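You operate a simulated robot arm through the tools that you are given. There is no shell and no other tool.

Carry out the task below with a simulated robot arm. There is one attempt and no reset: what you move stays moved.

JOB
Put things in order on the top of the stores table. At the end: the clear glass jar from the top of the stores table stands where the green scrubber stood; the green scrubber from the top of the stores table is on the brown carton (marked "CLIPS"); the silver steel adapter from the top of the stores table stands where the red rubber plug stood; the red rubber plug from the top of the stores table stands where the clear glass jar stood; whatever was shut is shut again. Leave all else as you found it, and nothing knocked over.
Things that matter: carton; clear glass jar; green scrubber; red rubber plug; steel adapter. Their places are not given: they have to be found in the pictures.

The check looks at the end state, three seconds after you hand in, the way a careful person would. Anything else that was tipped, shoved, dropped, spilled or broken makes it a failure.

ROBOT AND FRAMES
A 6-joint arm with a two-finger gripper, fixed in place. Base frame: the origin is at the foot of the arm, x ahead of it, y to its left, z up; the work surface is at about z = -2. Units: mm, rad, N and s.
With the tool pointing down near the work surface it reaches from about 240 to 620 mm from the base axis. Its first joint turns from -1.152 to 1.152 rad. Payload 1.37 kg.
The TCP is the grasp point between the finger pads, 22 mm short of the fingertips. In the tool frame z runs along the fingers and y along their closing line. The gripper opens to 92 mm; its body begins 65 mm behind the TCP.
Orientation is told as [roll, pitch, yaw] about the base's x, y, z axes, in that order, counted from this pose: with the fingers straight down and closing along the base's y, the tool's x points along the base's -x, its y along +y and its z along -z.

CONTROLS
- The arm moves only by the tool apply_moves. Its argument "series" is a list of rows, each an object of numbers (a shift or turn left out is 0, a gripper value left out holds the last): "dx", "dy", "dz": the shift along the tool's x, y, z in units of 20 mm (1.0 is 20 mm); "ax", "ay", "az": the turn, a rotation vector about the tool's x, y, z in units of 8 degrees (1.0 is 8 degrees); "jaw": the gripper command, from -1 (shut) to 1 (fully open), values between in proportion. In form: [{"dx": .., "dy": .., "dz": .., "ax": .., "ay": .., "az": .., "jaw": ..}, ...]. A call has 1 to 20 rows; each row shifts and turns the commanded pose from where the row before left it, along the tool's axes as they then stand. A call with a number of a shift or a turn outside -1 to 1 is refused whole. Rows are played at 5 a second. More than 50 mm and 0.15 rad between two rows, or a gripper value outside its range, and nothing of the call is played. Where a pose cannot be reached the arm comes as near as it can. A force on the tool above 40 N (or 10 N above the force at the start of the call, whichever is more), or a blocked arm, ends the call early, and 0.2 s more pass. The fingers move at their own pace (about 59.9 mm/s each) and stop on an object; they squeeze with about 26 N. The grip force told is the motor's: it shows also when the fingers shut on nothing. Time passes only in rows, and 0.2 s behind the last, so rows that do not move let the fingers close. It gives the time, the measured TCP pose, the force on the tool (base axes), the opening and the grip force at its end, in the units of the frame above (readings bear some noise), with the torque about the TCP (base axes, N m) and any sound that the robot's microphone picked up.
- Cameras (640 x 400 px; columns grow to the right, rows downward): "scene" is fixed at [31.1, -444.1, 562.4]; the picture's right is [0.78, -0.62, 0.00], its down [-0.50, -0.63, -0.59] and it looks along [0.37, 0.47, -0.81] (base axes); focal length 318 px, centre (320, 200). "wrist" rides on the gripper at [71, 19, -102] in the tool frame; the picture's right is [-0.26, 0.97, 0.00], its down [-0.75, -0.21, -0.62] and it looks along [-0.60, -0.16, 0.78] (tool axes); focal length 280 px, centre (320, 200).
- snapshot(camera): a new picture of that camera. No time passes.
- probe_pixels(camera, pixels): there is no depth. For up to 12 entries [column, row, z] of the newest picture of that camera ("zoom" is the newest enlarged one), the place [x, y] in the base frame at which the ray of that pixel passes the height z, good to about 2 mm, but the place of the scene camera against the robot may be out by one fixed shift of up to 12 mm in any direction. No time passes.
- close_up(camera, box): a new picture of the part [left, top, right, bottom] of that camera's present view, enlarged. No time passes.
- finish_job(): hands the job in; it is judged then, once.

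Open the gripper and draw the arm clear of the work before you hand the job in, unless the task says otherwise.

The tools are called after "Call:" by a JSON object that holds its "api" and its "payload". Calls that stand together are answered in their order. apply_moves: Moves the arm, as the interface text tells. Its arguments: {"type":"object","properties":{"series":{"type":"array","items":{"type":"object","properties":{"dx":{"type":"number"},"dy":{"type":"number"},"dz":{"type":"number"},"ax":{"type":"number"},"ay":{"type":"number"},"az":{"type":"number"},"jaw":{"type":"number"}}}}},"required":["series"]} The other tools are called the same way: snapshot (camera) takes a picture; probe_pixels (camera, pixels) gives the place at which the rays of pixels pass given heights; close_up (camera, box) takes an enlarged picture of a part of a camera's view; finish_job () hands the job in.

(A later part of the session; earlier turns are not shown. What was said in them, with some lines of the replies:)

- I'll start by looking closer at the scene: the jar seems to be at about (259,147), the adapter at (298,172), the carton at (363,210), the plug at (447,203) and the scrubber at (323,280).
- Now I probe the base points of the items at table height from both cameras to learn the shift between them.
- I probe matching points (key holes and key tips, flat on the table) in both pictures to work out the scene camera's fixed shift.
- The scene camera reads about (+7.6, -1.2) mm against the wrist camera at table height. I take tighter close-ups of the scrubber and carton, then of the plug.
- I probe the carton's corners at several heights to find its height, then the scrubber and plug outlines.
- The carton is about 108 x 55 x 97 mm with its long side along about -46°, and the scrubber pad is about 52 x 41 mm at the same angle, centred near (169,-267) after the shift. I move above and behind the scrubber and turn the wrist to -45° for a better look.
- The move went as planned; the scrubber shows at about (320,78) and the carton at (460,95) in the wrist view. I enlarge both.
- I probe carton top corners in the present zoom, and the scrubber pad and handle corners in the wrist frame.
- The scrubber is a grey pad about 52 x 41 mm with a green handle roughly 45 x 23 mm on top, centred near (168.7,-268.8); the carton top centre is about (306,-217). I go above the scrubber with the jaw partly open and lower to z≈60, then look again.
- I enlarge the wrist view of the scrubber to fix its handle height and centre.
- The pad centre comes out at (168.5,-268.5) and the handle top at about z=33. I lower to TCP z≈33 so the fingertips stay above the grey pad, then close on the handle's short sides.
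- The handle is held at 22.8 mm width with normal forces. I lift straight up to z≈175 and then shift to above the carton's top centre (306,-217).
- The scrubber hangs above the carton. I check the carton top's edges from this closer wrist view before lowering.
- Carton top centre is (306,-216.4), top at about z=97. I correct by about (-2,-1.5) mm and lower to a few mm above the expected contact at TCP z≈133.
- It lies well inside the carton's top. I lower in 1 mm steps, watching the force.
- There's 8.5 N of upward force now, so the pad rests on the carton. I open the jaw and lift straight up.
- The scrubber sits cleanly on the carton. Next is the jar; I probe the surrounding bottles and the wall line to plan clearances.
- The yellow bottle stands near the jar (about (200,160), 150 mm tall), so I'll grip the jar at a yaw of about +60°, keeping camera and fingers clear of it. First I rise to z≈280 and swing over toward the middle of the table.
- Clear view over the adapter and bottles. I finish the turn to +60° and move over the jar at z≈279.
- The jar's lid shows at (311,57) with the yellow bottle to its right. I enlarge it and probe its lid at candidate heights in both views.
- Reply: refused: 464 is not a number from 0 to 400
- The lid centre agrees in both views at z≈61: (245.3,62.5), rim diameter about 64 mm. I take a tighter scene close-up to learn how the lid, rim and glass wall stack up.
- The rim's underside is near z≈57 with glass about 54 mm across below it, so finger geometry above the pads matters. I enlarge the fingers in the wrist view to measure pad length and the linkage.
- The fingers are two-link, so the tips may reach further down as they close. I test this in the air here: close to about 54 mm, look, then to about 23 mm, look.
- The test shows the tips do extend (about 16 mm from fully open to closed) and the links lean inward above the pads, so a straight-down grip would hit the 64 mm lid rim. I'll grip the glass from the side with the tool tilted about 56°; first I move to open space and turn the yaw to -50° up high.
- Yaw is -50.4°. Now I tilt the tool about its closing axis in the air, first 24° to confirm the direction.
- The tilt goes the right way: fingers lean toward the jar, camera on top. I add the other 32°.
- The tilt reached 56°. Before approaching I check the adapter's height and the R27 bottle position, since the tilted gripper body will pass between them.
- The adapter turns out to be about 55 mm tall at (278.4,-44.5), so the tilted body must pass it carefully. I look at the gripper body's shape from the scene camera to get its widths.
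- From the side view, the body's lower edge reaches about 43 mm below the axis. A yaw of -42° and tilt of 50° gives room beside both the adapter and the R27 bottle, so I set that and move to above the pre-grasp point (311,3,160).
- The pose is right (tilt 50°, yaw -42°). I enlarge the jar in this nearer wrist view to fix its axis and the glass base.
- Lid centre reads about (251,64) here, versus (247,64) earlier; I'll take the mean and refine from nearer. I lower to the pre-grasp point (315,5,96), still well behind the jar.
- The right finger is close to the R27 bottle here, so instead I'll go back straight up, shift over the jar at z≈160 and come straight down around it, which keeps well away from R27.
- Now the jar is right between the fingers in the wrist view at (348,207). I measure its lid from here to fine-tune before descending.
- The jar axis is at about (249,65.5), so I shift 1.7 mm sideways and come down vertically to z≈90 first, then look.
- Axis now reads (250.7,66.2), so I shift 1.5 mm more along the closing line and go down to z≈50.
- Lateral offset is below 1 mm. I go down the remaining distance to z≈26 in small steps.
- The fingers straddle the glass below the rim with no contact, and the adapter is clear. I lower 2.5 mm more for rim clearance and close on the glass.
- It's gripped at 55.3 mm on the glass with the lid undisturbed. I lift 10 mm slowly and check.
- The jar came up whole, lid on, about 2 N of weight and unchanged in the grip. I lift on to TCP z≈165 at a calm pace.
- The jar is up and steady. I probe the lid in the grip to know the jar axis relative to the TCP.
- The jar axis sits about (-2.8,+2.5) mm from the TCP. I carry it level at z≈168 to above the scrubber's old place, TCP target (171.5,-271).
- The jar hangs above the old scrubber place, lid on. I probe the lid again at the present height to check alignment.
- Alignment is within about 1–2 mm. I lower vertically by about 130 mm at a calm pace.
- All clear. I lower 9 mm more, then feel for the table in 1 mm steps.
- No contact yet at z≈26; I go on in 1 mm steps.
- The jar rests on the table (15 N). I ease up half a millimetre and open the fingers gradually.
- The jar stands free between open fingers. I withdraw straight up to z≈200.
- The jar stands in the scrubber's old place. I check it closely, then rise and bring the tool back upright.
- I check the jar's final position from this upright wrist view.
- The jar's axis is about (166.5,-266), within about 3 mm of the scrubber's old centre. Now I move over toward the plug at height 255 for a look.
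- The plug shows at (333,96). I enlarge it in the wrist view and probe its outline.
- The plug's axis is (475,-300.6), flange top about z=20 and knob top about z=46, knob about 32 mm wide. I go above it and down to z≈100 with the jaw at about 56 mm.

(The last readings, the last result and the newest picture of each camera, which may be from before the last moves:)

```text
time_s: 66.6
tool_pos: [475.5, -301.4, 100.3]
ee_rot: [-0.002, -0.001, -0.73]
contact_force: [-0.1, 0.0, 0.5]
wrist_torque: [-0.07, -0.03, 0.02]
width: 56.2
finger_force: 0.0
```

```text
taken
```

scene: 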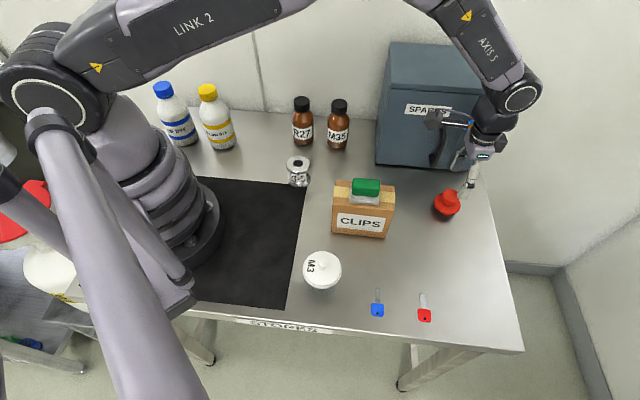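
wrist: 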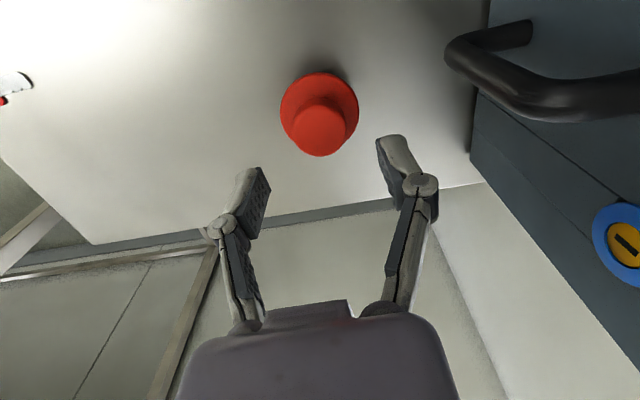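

All clear. I refine the plug's centre from this nearer view.

Call:
{"api": "close_up", "payload": {"camera": "wrist", "box": [265, 55, 373, 170]}}

Call:
{"api": "close_up", "payload": {"camera": "scene", "box": [400, 80, 540, 230]}}

```text
3.48 times, centred on (319, 112) of wrist
```

zoom: 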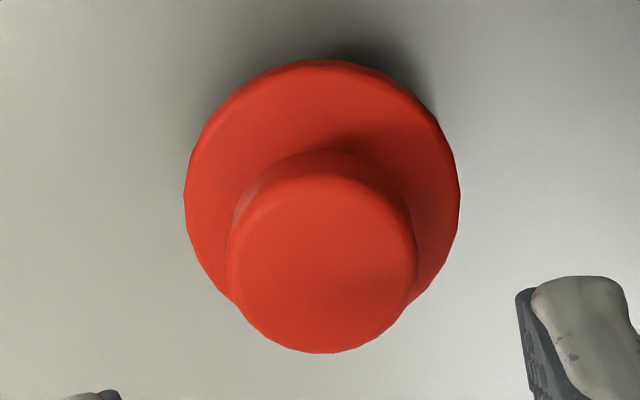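

```text
2.67 times, centred on (470, 155) of scene
```

zoom: 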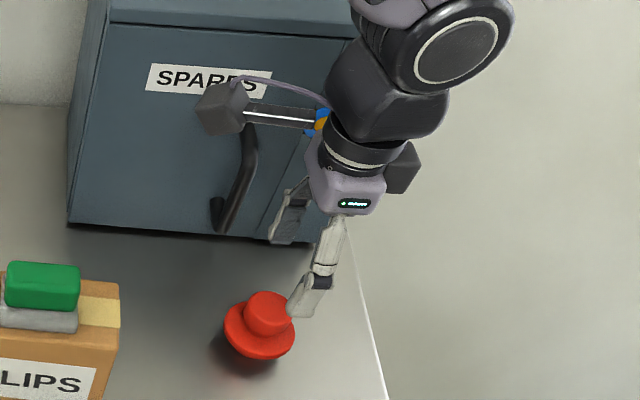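

Call:
{"api": "probe_pixels", "payload": {"camera": "wrist", "pixels": [[319.3, 129.8, 42], [319.3, 129.8, 46], [319.3, 129.8, 50], [319.6, 111.1, 16], [319.6, 111.1, 20], [291.7, 129.8, 46], [347, 129.8, 46], [280.2, 111, 18], [359.2, 111, 18]]}}

```text
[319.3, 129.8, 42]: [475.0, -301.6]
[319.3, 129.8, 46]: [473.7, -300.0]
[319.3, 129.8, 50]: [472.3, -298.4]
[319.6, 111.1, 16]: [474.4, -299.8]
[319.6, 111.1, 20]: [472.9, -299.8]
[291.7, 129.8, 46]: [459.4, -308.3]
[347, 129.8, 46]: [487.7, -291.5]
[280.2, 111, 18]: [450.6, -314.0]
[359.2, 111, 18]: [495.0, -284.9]
```

The plug's axis reads (474,-300). I lower to TCP z≈47 so the tips stay above the flange, and close on the knob.

Call:
{"api": "apply_moves", "payload": {"series": [{"dx": 0.05, "dz": 0.6}, {"dz": 0.8}, {"dz": 0.7}, {"dz": 0.56}, {}, {"jaw": -0.1}, {"jaw": -0.4}, {"jaw": -1}, {}, {}]}}

Call:
{"api": "snapshot", "payload": {"camera": "wrist"}}

Call:
{"api": "close_up", "payload": {"camera": "scene", "box": [400, 110, 540, 240]}}

```text
time_s: 68.8
tool_pos: [474.7, -299.3, 46.8]
ee_rot: [-0.002, 0.0, -0.732]
contact_force: [-0.5, 0.4, 1.0]
wrist_torque: [0.02, -0.03, 0.0]
width: 32.3
finger_force: 26.5
```

```text
taken
```

wrist: 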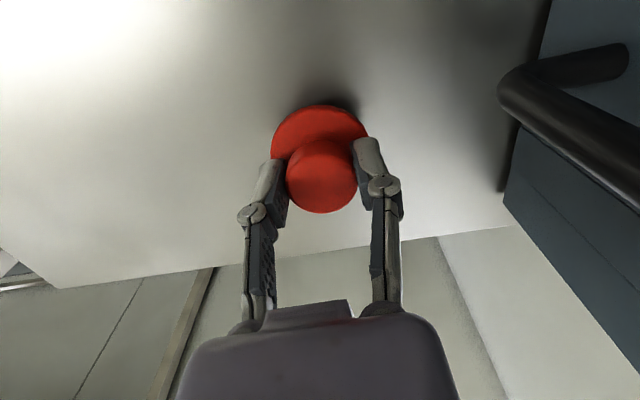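

```text
3.08 times, centred on (470, 175) of scene
```

zoom: 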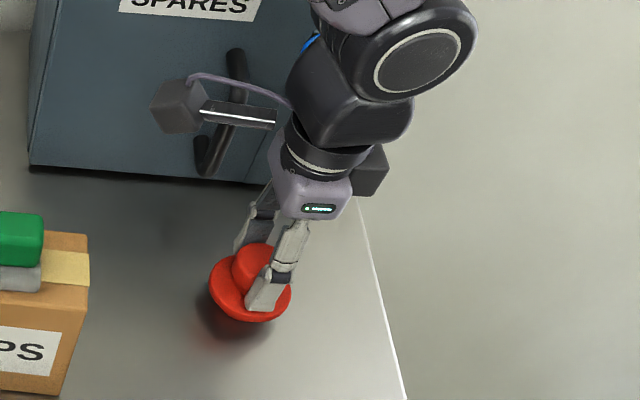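

The knob is held at 32.3 mm with the plug axis at about (474.5,-299.8). I lift a little to check, then rise to z≈230.

Call:
{"api": "apply_moves", "payload": {"series": [{"dz": -0.25}, {"dz": -0.25}, {}, {"dz": -0.7}, {"dz": -1}, {"dz": -1}, {"dz": -1}, {"dz": -1}, {"dz": -1}, {"dz": -1}, {"dz": -1}, {"dz": -0.9}, {}]}}

Call:
{"api": "snapshot", "payload": {"camera": "wrist"}}

Call:
{"api": "close_up", "payload": {"camera": "scene", "box": [400, 0, 560, 230]}}

```text
time_s: 71.6
tool_pos: [476.3, -299.3, 227.4]
ee_rot: [-0.002, 0.001, -0.73]
contact_force: [0.3, -0.3, -1.2]
wrist_torque: [0.01, 0.02, 0.04]
width: 32.5
finger_force: 26.3
```

```text
taken
```

wrist: 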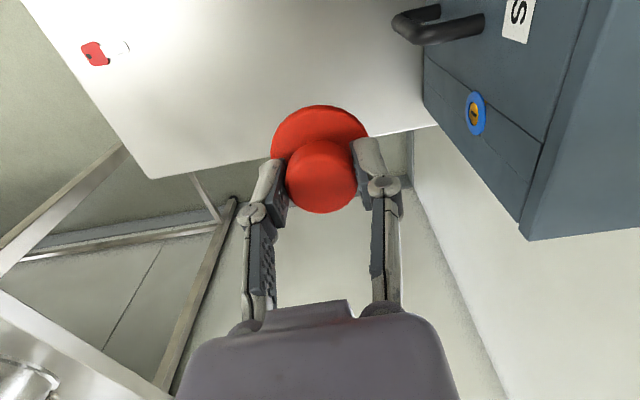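

```text
1.74 times, centred on (480, 115) of scene
```

zoom: 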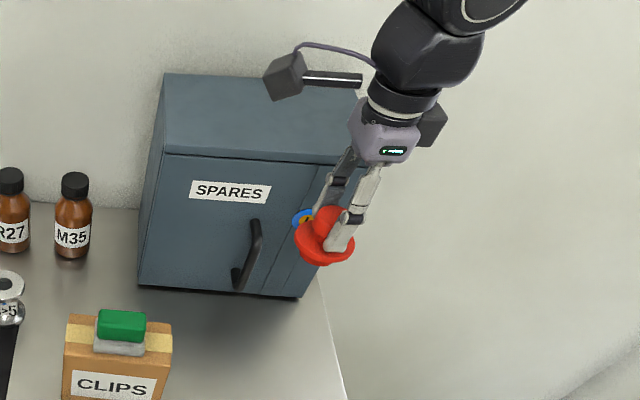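

The plug is up and steady. I look closer at what is under its flange, then carry it toward the middle of the table at z≈230.

Call:
{"api": "close_up", "payload": {"camera": "scene", "box": [460, 110, 512, 160]}}

Call:
{"api": "apply_moves", "payload": {"series": [{"dx": 0.5, "dy": 0.12}, {"dx": 0.953, "dy": 0.227}, {"dx": 0.953, "dy": 0.227}, {"dx": 0.953, "dy": 0.227}, {"dx": 0.953, "dy": 0.227}, {"dx": 0.953, "dy": 0.227}, {"dx": 0.953, "dy": 0.227}, {"dx": 0.953, "dy": 0.227}, {"dx": 0.953, "dy": 0.227}, {"dx": 0.953, "dy": 0.227}, {"dx": 0.953, "dy": 0.227}, {"dx": 0.953, "dy": 0.227}, {"dx": 0.953, "dy": 0.227}, {"dx": 0.5, "dy": 0.12}, {}]}}

Call:
{"api": "snapshot", "payload": {"camera": "scene"}}

```text
8.00 times, centred on (486, 135) of scene
```

zoom: 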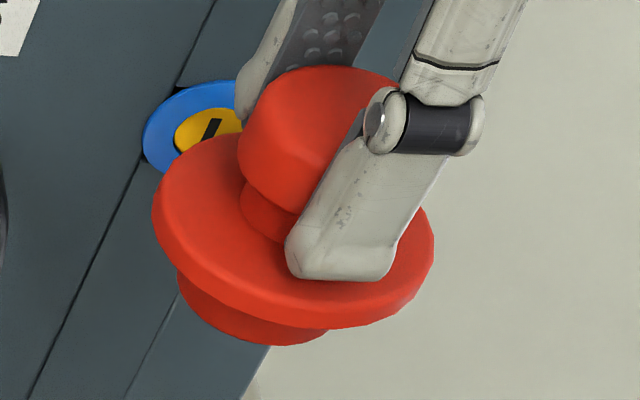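

```text
time_s: 74.8
tool_pos: [328.0, -89.3, 228.4]
ee_rot: [-0.003, -0.001, -0.731]
contact_force: [0.6, -0.1, -0.6]
wrist_torque: [-0.02, -0.02, -0.04]
width: 32.1
finger_force: 26.2
```

```text
taken
```

scene: 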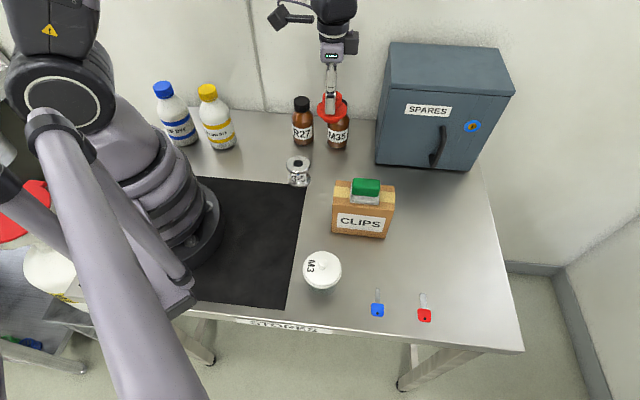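

The plug has a stem under its flange and hangs straight. I turn the yaw to +17° and bring it over the jar's old place (248,65).

Call:
{"api": "apply_moves", "payload": {"series": [{"az": -0.922}, {"az": -0.922}, {"az": -0.922}, {"az": -0.922}, {"az": -0.922}, {"az": -0.922}, {"az": -0.922}, {"az": -0.922}, {"dx": 0.174, "dy": 0.951}, {"dx": 0.174, "dy": 0.951}, {"dx": 0.174, "dy": 0.951}, {"dx": 0.174, "dy": 0.951}, {"dx": 0.174, "dy": 0.951}, {"dx": 0.174, "dy": 0.951}, {"dx": 0.174, "dy": 0.951}, {"dx": 0.174, "dy": 0.951}, {"dx": 0.174, "dy": 0.951}, {}]}}

Call:
{"api": "snapshot", "payload": {"camera": "scene"}}

Call:
{"api": "snapshot", "payload": {"camera": "wrist"}}

```text
time_s: 78.6
tool_pos: [248.0, 64.4, 228.3]
ee_rot: [-0.002, 0.002, 0.3]
contact_force: [0.0, 0.7, 0.3]
wrist_torque: [0.01, 0.0, 0.0]
width: 32.4
finger_force: 26.7
```

```text
taken
```

scene: 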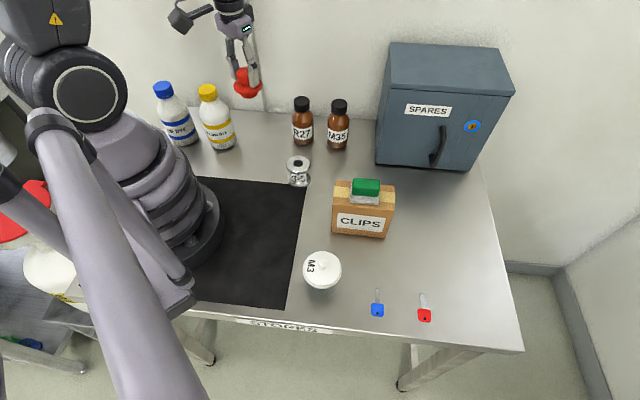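

```text
taken
```

wrist: 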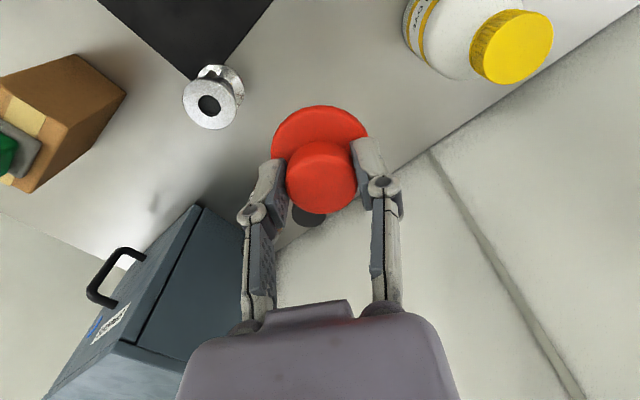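

Over the spot at (248,64.4). I lower to z≈56, watching the readings.

Call:
{"api": "apply_moves", "payload": {"series": [{"dz": 0.6}, {"dz": 1}, {"dz": 1}, {"dz": 1}, {"dz": 1}, {"dz": 1}, {"dz": 1}, {"dz": 1}, {"dz": 0.6}, {"dz": 0.3}, {}]}}

Call:
{"api": "snapshot", "payload": {"camera": "wrist"}}

Call:
{"api": "close_up", "payload": {"camera": "scene", "box": [180, 70, 340, 200]}}

```text
time_s: 81.0
tool_pos: [248.3, 63.6, 58.5]
ee_rot: [-0.002, -0.001, 0.301]
contact_force: [0.7, -0.5, 0.6]
wrist_torque: [0.02, 0.02, -0.03]
width: 32.0
finger_force: 26.4
```

```text
taken
```

wrist: 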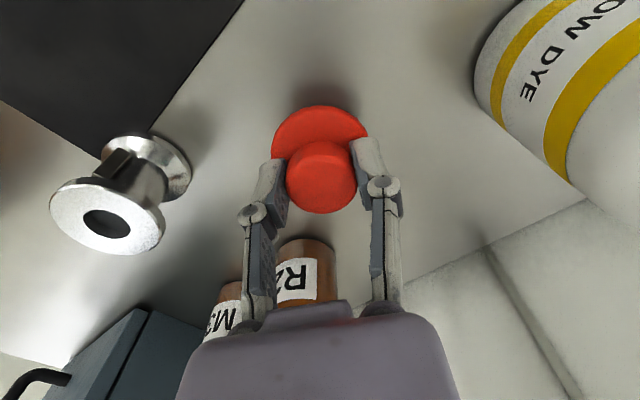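

```text
3.08 times, centred on (260, 135) of scene
```

zoom: 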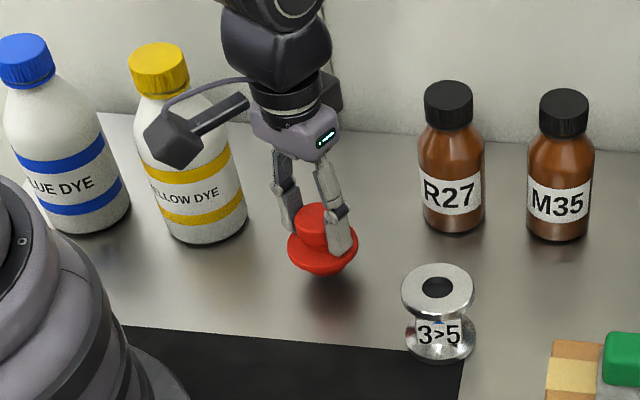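

Clear all around. I lower the last 10 mm and feel for the table.

Call:
{"api": "apply_moves", "payload": {"series": [{"dz": 0.2}, {"dz": 0.2}, {"dz": 0.1}, {}]}}

Call:
{"api": "apply_moves", "payload": {"series": [{"dz": 0.05}, {}, {}]}}

```text
time_s: 82.0
tool_pos: [248.4, 63.7, 47.8]
ee_rot: [-0.001, 0.003, 0.301]
contact_force: [0.4, -0.6, 0.2]
wrist_torque: [-0.01, 0.01, -0.02]
width: 31.9
finger_force: 26.2
```

```text
time_s: 82.8
tool_pos: [247.1, 63.4, 47.3]
ee_rot: [-0.001, 0.001, 0.301]
contact_force: [-0.9, 0.8, -0.7]
wrist_torque: [0.02, 0.04, 0.05]
width: 31.9
finger_force: 26.0
```

No contact yet; one more millimetre at a time.

Call:
{"api": "apply_moves", "payload": {"series": [{"dz": 0.04}, {}, {}]}}

Call:
{"api": "apply_moves", "payload": {"series": [{"dz": 0.04}, {}, {}]}}

```text
time_s: 83.6
tool_pos: [247.7, 65.2, 47.0]
ee_rot: [-0.002, 0.003, 0.3]
contact_force: [-1.4, -2.2, 20.8]
wrist_torque: [-0.04, 0.0, -0.01]
width: 32.0
finger_force: 25.8
```

```text
time_s: 84.4
tool_pos: [249.0, 64.4, 44.9]
ee_rot: [-0.003, 0.0, 0.3]
contact_force: [-2.2, -1.5, 30.5]
wrist_torque: [-0.05, -0.01, 0.04]
width: 32.2
finger_force: 25.8
```

The plug is on the table (30 N, a bit firm). I ease up about 1.4 mm, then open and rise.

Call:
{"api": "apply_moves", "payload": {"series": [{"dz": -0.07}, {}, {}]}}

Call:
{"api": "apply_moves", "payload": {"series": [{"jaw": -0.25}, {"jaw": -0.15}, {"jaw": 0.0}, {"jaw": 0.15}, {}, {"dz": -0.4}, {"dz": -0.8}, {"dz": -1}, {"dz": -1}, {"dz": -1}, {"dz": -1}, {"dz": -1}, {"dz": -1}, {"dz": -1}, {}]}}

Call:
{"api": "snapshot", "payload": {"camera": "scene"}}

Call:
{"api": "snapshot", "payload": {"camera": "wrist"}}

```text
time_s: 85.2
tool_pos: [247.7, 65.5, 47.3]
ee_rot: [-0.002, 0.003, 0.3]
contact_force: [-0.3, 0.3, -0.9]
wrist_torque: [-0.04, -0.03, -0.01]
width: 31.8
finger_force: 26.0
```

```text
time_s: 88.4
tool_pos: [250.0, 63.8, 210.4]
ee_rot: [-0.002, -0.001, 0.3]
contact_force: [0.0, 0.0, 0.4]
wrist_torque: [0.0, 0.0, -0.01]
width: 52.9
finger_force: 0.1
```

```text
taken
```

scene: 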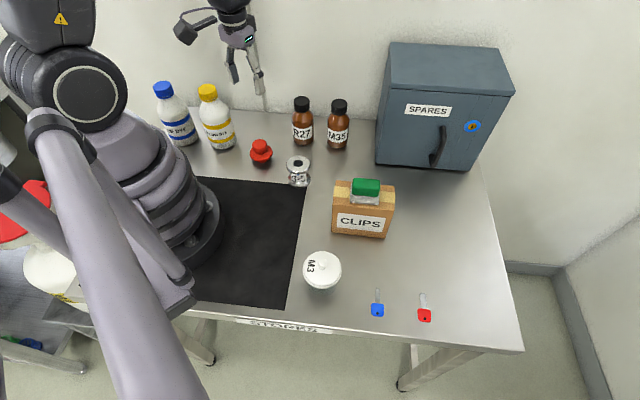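

```text
taken
```

wrist: 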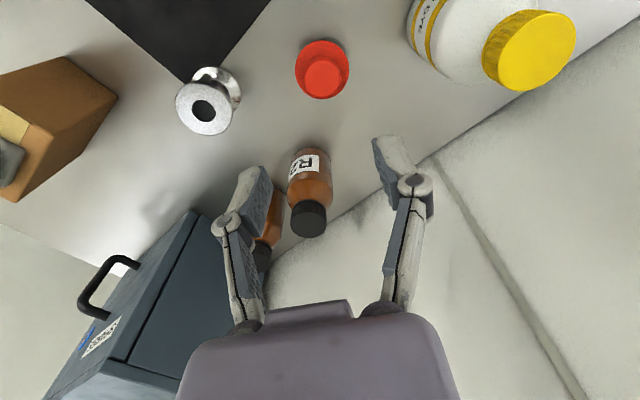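

The plug stands in the jar's old place. I check it in a close-up, then turn the yaw back to -42° and go over the adapter at (278,-44.5).

Call:
{"api": "close_up", "payload": {"camera": "scene", "box": [220, 120, 320, 195]}}

Call:
{"api": "apply_moves", "payload": {"series": [{"az": 0.925, "jaw": 0.65}, {"az": 0.925}, {"az": 0.925}, {"az": 0.925}, {"az": 0.925}, {"az": 0.925}, {"az": 0.925}, {"az": 0.925}, {"dx": -0.936, "dy": -0.615}, {"dx": -0.936, "dy": -0.615}, {"dx": -0.936, "dy": -0.615}, {"dx": -0.936, "dy": -0.615}, {"dx": -0.936, "dy": -0.615}, {}]}}

Call:
{"api": "snapshot", "payload": {"camera": "wrist"}}

```text
5.33 times, centred on (270, 158) of scene
```

zoom: 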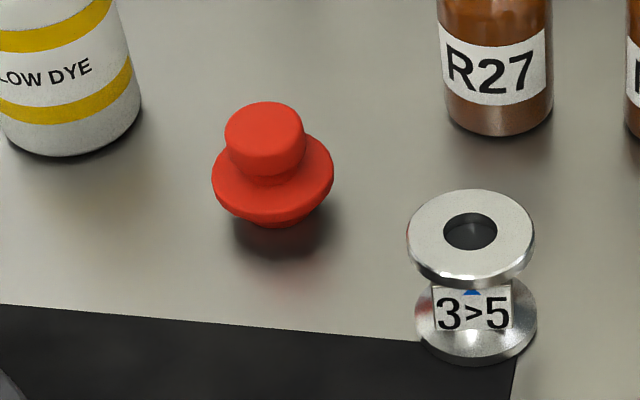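

```text
time_s: 91.4
tool_pos: [275.2, -42.5, 210.2]
ee_rot: [-0.002, -0.001, -0.732]
contact_force: [1.5, 0.5, 0.0]
wrist_torque: [0.0, -0.01, 0.0]
width: 76.2
finger_force: 0.1
```

```text
taken
```

wrist: 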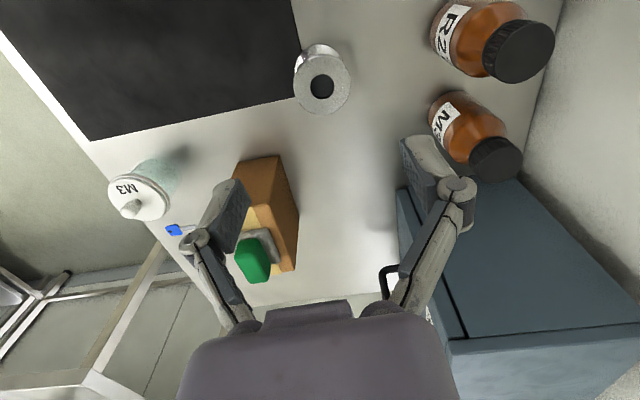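

The plug looks good. I enlarge the adapter at (321,82) and probe its top flange.

Call:
{"api": "close_up", "payload": {"camera": "wrist", "box": [277, 35, 365, 120]}}

```text
4.71 times, centred on (321, 78) of wrist
```

zoom: 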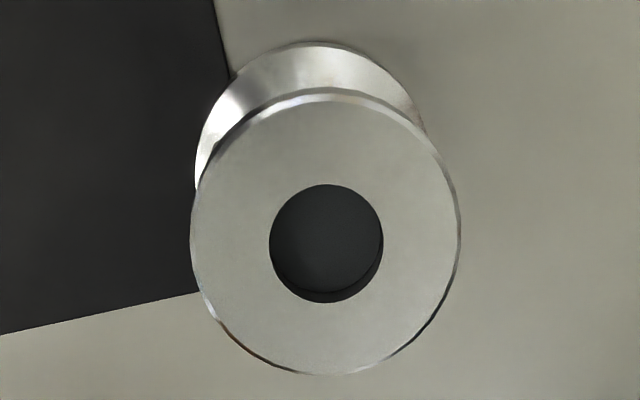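

Call:
{"api": "probe_pixels", "payload": {"camera": "zoom", "pixels": [[326, 236, 50], [326, 236, 55], [326, 236, 58], [192, 236, 54], [461, 236, 54], [326, 97, 54], [326, 374, 54], [327, 243, 54]]}}

Call:
{"api": "probe_pixels", "payload": {"camera": "scene", "pixels": [[298.2, 163.7, 50], [298.2, 163.7, 54], [298.2, 163.7, 58], [299.3, 181, -2]]}}

```text
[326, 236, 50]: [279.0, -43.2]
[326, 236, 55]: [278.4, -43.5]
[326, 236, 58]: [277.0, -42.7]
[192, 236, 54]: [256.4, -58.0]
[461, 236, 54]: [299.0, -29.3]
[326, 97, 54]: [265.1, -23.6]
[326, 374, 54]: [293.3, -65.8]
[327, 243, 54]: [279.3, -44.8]
```

```text
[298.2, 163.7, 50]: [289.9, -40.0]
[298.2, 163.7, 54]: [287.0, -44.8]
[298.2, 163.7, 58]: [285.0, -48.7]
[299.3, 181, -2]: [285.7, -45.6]
```

The adapter's top centre is (278.7,-44), diameter about 51 mm, top at z≈54. I lower to z≈100 and re-measure.

Call:
{"api": "apply_moves", "payload": {"series": [{"dz": 0.8}, {"dz": 1}, {"dz": 1}, {"dz": 1}, {"dz": 1}, {"dz": 0.7}, {}, {}]}}

Call:
{"api": "snapshot", "payload": {"camera": "wrist"}}

Call:
{"api": "close_up", "payload": {"camera": "wrist", "box": [245, 50, 391, 170]}}

```text
time_s: 93.2
tool_pos: [276.6, -43.3, 101.0]
ee_rot: [-0.002, 0.001, -0.733]
contact_force: [-0.3, 0.5, 0.0]
wrist_torque: [-0.01, -0.03, 0.0]
width: 75.6
finger_force: 0.1
```

```text
taken
```

wrist: 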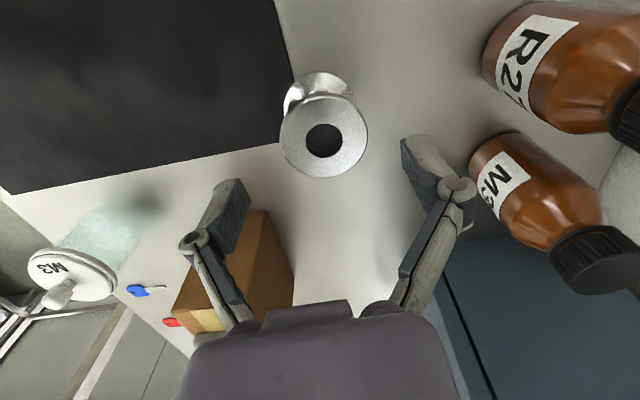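

```text
3.33 times, centred on (318, 110) of wrist
```

zoom: 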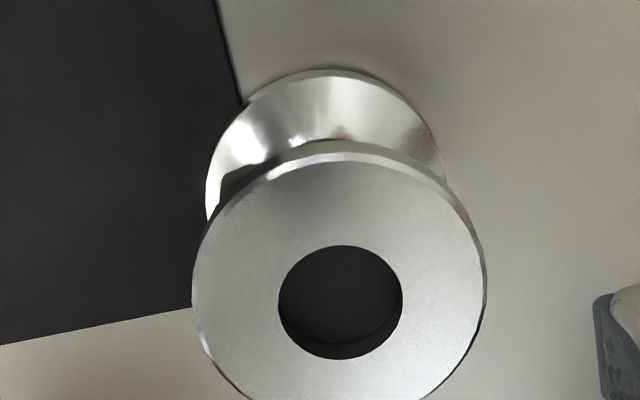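

Call:
{"api": "probe_pixels", "payload": {"camera": "zoom", "pixels": [[340, 298, 54], [340, 298, 52], [193, 298, 54], [487, 285, 54], [340, 150, 54], [325, 140, 4]]}}

```text
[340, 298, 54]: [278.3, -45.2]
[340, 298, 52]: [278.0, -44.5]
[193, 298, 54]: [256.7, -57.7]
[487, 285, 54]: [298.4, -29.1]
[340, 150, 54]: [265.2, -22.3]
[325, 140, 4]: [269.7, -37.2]
```

Centre (278,-44.2). I nudge by about 1.4 mm, lower to TCP z≈40 and close on the top flange.

Call:
{"api": "apply_moves", "payload": {"series": [{"dx": -0.07, "dy": 0.014, "dz": 0.75}, {"dz": 0.9}, {"dz": 0.8}, {"dz": 0.6}, {}, {"jaw": 0.35}, {"jaw": 0.2}, {"jaw": 0.1}, {"jaw": -0.4}, {"jaw": -1}, {}]}}

Call:
{"api": "snapshot", "payload": {"camera": "wrist"}}

Call:
{"api": "close_up", "payload": {"camera": "scene", "box": [240, 80, 380, 200]}}

```text
time_s: 95.6
tool_pos: [277.5, -45.1, 40.6]
ee_rot: [-0.002, 0.001, -0.731]
contact_force: [1.3, 2.1, 8.0]
wrist_torque: [0.02, 0.04, -0.06]
width: 49.9
finger_force: 26.5
```

```text
taken
```

wrist: 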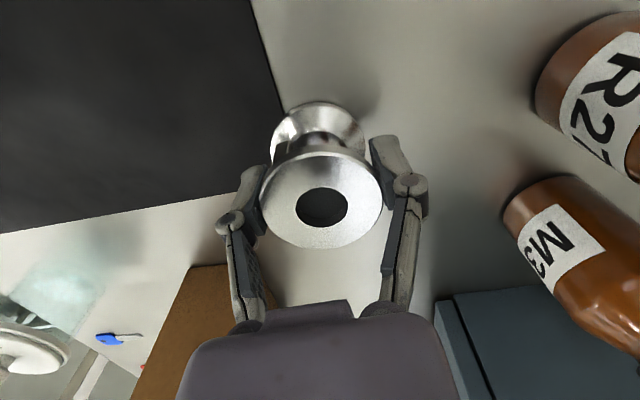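

```text
3.33 times, centred on (310, 140) of scene
```

zoom: 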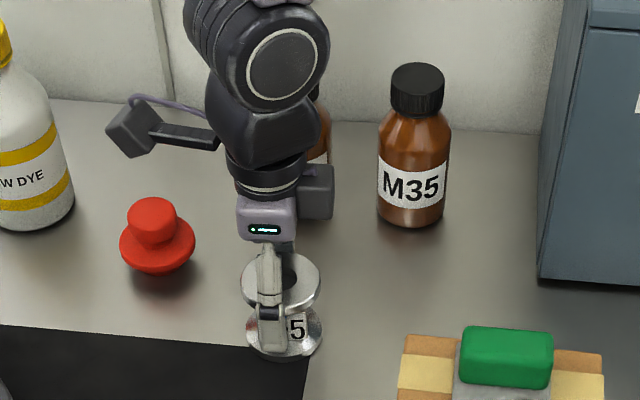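

It's gripped at 49.9 mm. I lift a few millimetres and check that it comes up straight.

Call:
{"api": "apply_moves", "payload": {"series": [{"dz": -0.1}, {"dz": -0.15}, {"dz": -0.25}, {}, {}]}}

Call:
{"api": "snapshot", "payload": {"camera": "wrist"}}

Call:
{"api": "close_up", "payload": {"camera": "scene", "box": [270, 130, 340, 195]}}

```text
time_s: 96.8
tool_pos: [278.0, -45.1, 49.3]
ee_rot: [-0.001, -0.001, -0.733]
contact_force: [-0.5, 0.4, -2.0]
wrist_torque: [-0.03, -0.03, 0.0]
width: 50.2
finger_force: 25.7
```

```text
taken
```

wrist: 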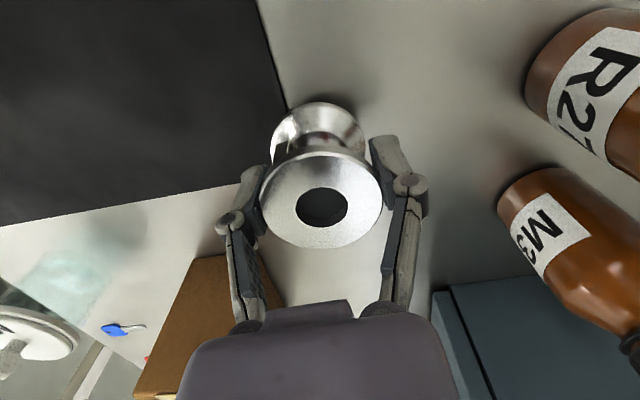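

```text
6.15 times, centred on (305, 162) of scene
```

zoom: 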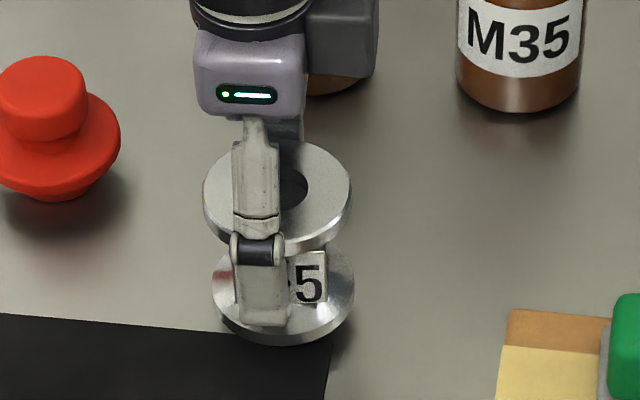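

The adapter comes up straight, about 2–3 N. I lift to z≈230 and then carry it toward the plug's old place.

Call:
{"api": "apply_moves", "payload": {"series": [{"dz": -0.6}, {"dz": -0.9}, {"dz": -0.9}, {"dz": -0.9}, {"dz": -0.9}, {"dz": -0.9}, {"dz": -0.9}, {"dz": -0.9}, {"dz": -0.9}, {"dz": -0.8}, {"dz": -0.4}, {}]}}

Call:
{"api": "apply_moves", "payload": {"series": [{"dx": -0.5, "dy": -0.09}, {"dx": -0.93, "dy": -0.171}, {"dx": -0.93, "dy": -0.171}, {"dx": -0.93, "dy": -0.171}, {"dx": -0.93, "dy": -0.171}, {"dx": -0.93, "dy": -0.171}, {"dx": -0.93, "dy": -0.171}, {"dx": -0.93, "dy": -0.171}, {"dx": -0.93, "dy": -0.171}, {"dx": -0.93, "dy": -0.171}, {"dx": -0.93, "dy": -0.171}, {"dx": -0.93, "dy": -0.171}, {"dx": -0.93, "dy": -0.171}, {"dx": -0.93, "dy": -0.171}, {"dx": -0.93, "dy": -0.171}, {"dx": -0.93, "dy": -0.171}, {"dx": -0.93, "dy": -0.171}, {"dx": -0.45, "dy": -0.08}, {}]}}

Call:
{"api": "snapshot", "payload": {"camera": "scene"}}

Call:
{"api": "snapshot", "payload": {"camera": "wrist"}}

```text
time_s: 99.4
tool_pos: [278.5, -44.2, 231.1]
ee_rot: [-0.001, 0.0, -0.733]
contact_force: [0.6, -0.1, -1.7]
wrist_torque: [0.04, 0.01, -0.01]
width: 49.9
finger_force: 26.1
```

```text
time_s: 103.4
tool_pos: [473.9, -299.1, 230.6]
ee_rot: [-0.002, 0.0, -0.733]
contact_force: [0.4, 0.0, -1.3]
wrist_torque: [-0.03, 0.02, 0.05]
width: 49.7
finger_force: 26.2
```

```text
taken
```

scene: 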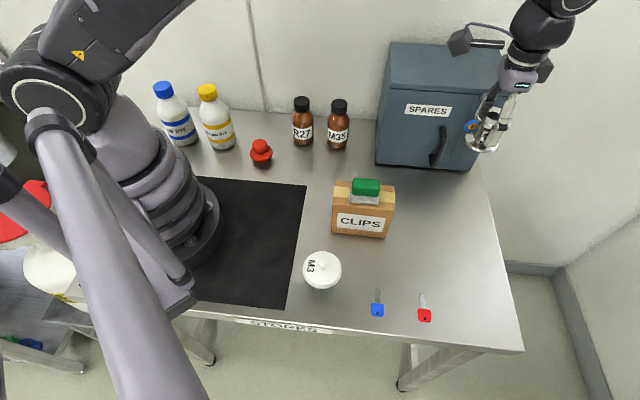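

```text
taken
```

wrist: 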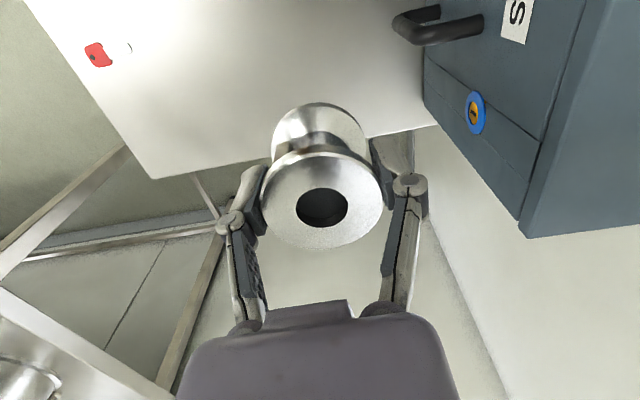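

It's over the plug's old place at (474,-299). I lower to z≈50, then feel for the table.

Call:
{"api": "apply_moves", "payload": {"series": [{"dz": 0.5}, {"dz": 0.9}, {"dz": 0.9}, {"dz": 0.9}, {"dz": 0.9}, {"dz": 0.9}, {"dz": 0.9}, {"dz": 0.9}, {"dz": 0.9}, {"dz": 0.8}, {"dz": 0.5}, {}]}}

Call:
{"api": "snapshot", "payload": {"camera": "wrist"}}

Call:
{"api": "close_up", "payload": {"camera": "scene", "box": [390, 110, 530, 240]}}

```text
time_s: 106.0
tool_pos: [474.1, -299.1, 49.3]
ee_rot: [-0.001, 0.001, -0.735]
contact_force: [0.7, -0.2, -1.9]
wrist_torque: [0.02, -0.01, 0.03]
width: 49.7
finger_force: 25.7
```

```text
taken
```

wrist: 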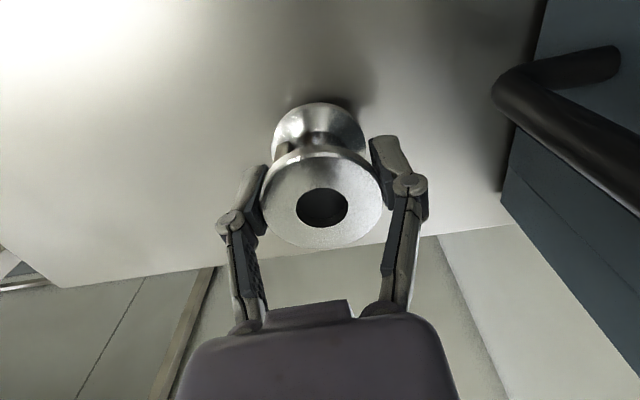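

```text
3.08 times, centred on (460, 175) of scene
```

zoom: 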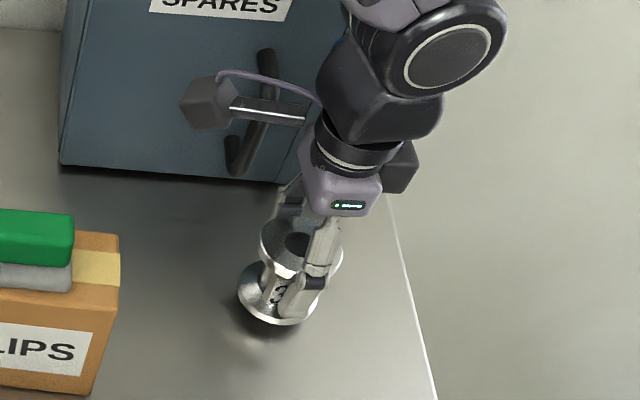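

Just above the table and upright. I lower 6 mm, then in small steps until contact.

Call:
{"api": "apply_moves", "payload": {"series": [{"dz": 0.15}, {"dz": 0.15}, {"dz": 0.05}, {}]}}

Call:
{"api": "apply_moves", "payload": {"series": [{"dz": 0.04}, {}, {}]}}

```text
time_s: 107.0
tool_pos: [473.9, -298.4, 42.9]
ee_rot: [-0.003, 0.0, -0.734]
contact_force: [0.1, 0.3, -2.1]
wrist_torque: [0.01, -0.01, 0.01]
width: 49.9
finger_force: 26.2
```

```text
time_s: 107.8
tool_pos: [474.6, -299.6, 42.5]
ee_rot: [-0.001, 0.0, -0.731]
contact_force: [-0.2, -0.1, -1.7]
wrist_torque: [0.01, 0.02, -0.02]
width: 49.8
finger_force: 25.8
```

Call:
{"api": "apply_moves", "payload": {"series": [{"dz": 0.04}, {}, {}]}}

```text
time_s: 108.6
tool_pos: [474.3, -298.5, 40.6]
ee_rot: [-0.001, 0.001, -0.732]
contact_force: [0.2, 0.2, -2.7]
wrist_torque: [0.03, -0.01, 0.01]
width: 49.9
finger_force: 26.0
```

Still hanging (-2.7 N); I go another 0.8 mm.

Call:
{"api": "apply_moves", "payload": {"series": [{"dz": 0.04}, {}, {}]}}

```text
time_s: 109.4
tool_pos: [473.5, -299.2, 41.5]
ee_rot: [-0.001, -0.001, -0.733]
contact_force: [0.5, -0.2, -2.1]
wrist_torque: [0.02, -0.01, 0.02]
width: 49.8
finger_force: 26.6
```

Call:
{"api": "apply_moves", "payload": {"series": [{"dz": 0.04}, {}, {}]}}

```text
time_s: 110.2
tool_pos: [473.9, -299.1, 39.3]
ee_rot: [-0.003, 0.0, -0.734]
contact_force: [-1.2, 0.4, 2.5]
wrist_torque: [0.08, -0.01, 0.05]
width: 49.6
finger_force: 26.6
```

Contact (+2.5 N): the adapter is on the table. I open gradually and rise straight up.

Call:
{"api": "apply_moves", "payload": {"series": [{"jaw": 0.13}, {"jaw": 0.2}, {"jaw": 0.35}, {"jaw": 0.6}, {}, {"dz": -0.4}, {"dz": -0.8}, {"dz": -1}, {"dz": -1}, {"dz": -1}, {"dz": -1}, {"dz": -1}, {"dz": -1}, {"dz": -1}, {"dz": -1}, {"dz": -1}, {}]}}

Call:
{"api": "snapshot", "payload": {"camera": "scene"}}

Call:
{"api": "snapshot", "payload": {"camera": "wrist"}}

```text
time_s: 113.8
tool_pos: [474.0, -299.8, 242.5]
ee_rot: [-0.002, 0.0, -0.732]
contact_force: [0.0, 0.3, -0.6]
wrist_torque: [0.05, 0.01, 0.01]
width: 73.5
finger_force: 0.2
```

```text
taken
```

scene: 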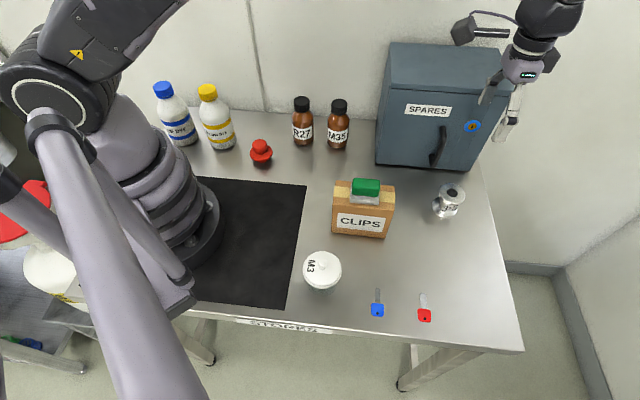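

```text
taken
```

wrist: 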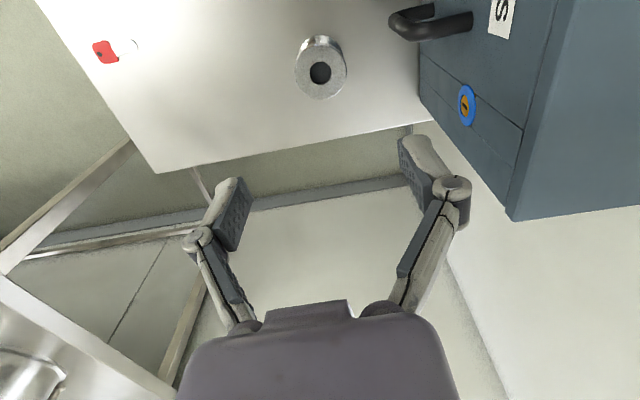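

All items look in place. I check each in close-up with probes in scene coordinates against the original positions.

Call:
{"api": "close_up", "payload": {"camera": "scene", "box": [221, 130, 301, 180]}}

Call:
{"api": "close_up", "payload": {"camera": "scene", "box": [407, 175, 487, 225]}}

Call:
{"api": "close_up", "payload": {"camera": "scene", "box": [280, 170, 440, 330]}}

```text
8.00 times, centred on (261, 155) of scene
```

zoom: 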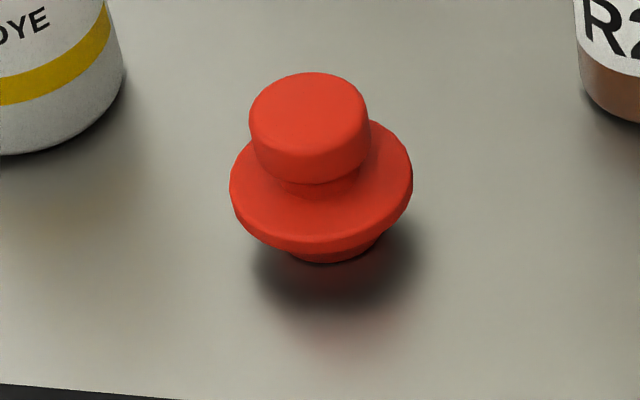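

```text
8.00 times, centred on (447, 200) of scene
```

zoom: 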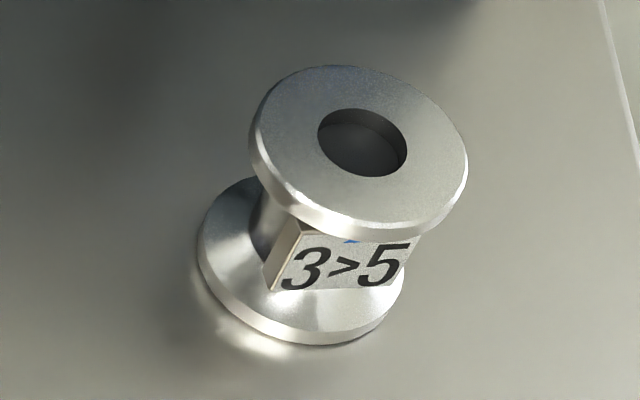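

```text
2.50 times, centred on (360, 250) of scene
```

zoom: 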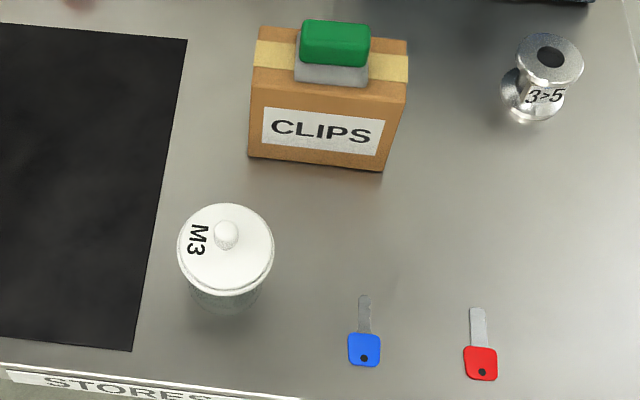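

Call:
{"api": "probe_pixels", "payload": {"camera": "scene", "pixels": [[452, 193.1, 54], [444.7, 208.5, 2], [261.1, 153.7, 18], [258.6, 146, 46], [377.4, 313.9, -1], [424.7, 319, -1]]}}

Call:
{"api": "probe_pixels", "payload": {"camera": "wrist", "pixels": [[321, 72, 54], [320, 74, 54]]}}

```text
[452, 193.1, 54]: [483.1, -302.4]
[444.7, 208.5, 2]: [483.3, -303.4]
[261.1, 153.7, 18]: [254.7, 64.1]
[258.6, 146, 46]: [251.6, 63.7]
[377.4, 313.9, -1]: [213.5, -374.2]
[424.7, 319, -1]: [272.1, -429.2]
```

```text
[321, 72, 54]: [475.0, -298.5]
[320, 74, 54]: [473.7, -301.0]
```

Scene-frame comparison: adapter (483.2,-303) vs the plug's old (484.2,-303), plug (254.7,64) vs the jar's old (254.6,62.8), jar (174.9,-267.5) vs the scrubber's old (176.5,-268.4); carton and keys unmoved. I draw the arm up and clear with the gripper open.

Call:
{"api": "apply_moves", "payload": {"series": [{"dz": -1, "jaw": 1}, {"dz": -1}, {"dz": -0.8}, {"dx": 0.89, "dy": -0.13}, {"dx": 0.89, "dy": -0.13}, {"dx": 0.89, "dy": -0.13}, {"dx": 0.89, "dy": -0.13}, {"dx": 0.89, "dy": -0.13}, {"dx": 0.89, "dy": -0.13}, {"dx": 0.89, "dy": -0.13}, {"dx": 0.89, "dy": -0.13}, {}, {}]}}

Call:
{"api": "snapshot", "payload": {"camera": "scene"}}

Call:
{"api": "snapshot", "payload": {"camera": "wrist"}}

```text
time_s: 116.6
tool_pos: [353.1, -220.5, 299.6]
ee_rot: [-0.003, -0.002, -0.734]
contact_force: [-0.9, 0.2, 0.3]
wrist_torque: [0.05, 0.01, -0.03]
width: 91.9
finger_force: 0.1
```

```text
taken
```

scene: 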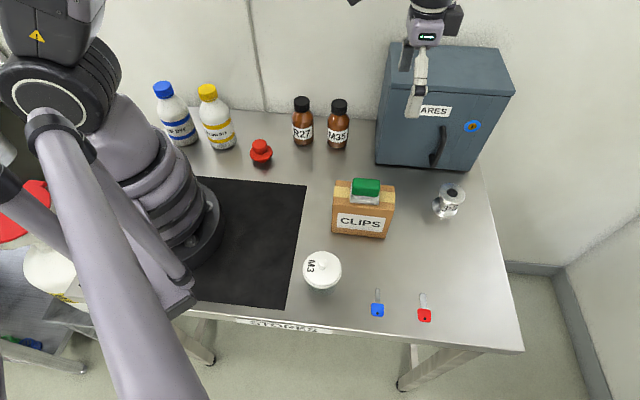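

```text
taken
```

wrist: 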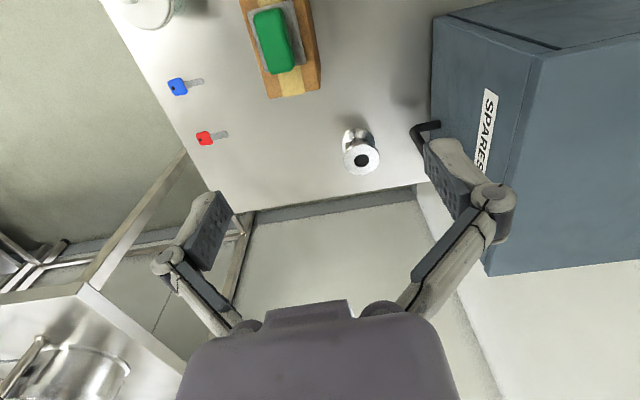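

The pictures show everything standing: scrubber on the carton at (365,190), jar at (322,270), plug at (261,152), adapter at (449,200), with the cabinet shut and the bottles and keys untouched. The gripper is open and clear, so I hand in.

Call:
{"api": "finish_job", "payload": {}}

```text
The job is handed in.
```

The job is handed in. All four items are where you asked, as far as the final pictures and position checks show.

| Item | Now stands | Offset from the old position |
|---|---|---|
| Green scrubber | on top of the carton marked "CLIPS", well inside its edges | – |
| Clear glass jar (lid still on) | where the scrubber stood | about 2–3 mm |
| Red rubber plug | where the jar stood | about 1–3 mm |
| Steel adapter | where the plug stood, upright | about 1 mm |

- **Jar:** I gripped it by the glass, below the rim, with the tool tilted, so nothing pulled on the lid. It stayed level and the lid did not shift.
- **Left as found:** the cabinet was never opened. The bottles and keys look untouched and the carton has not moved.
- **Plug:** it was pressed onto the table at about 30 N before I eased off and let go. It stands straight in the close-up.

The gripper is open and the arm is parked about 300 mm above the table.
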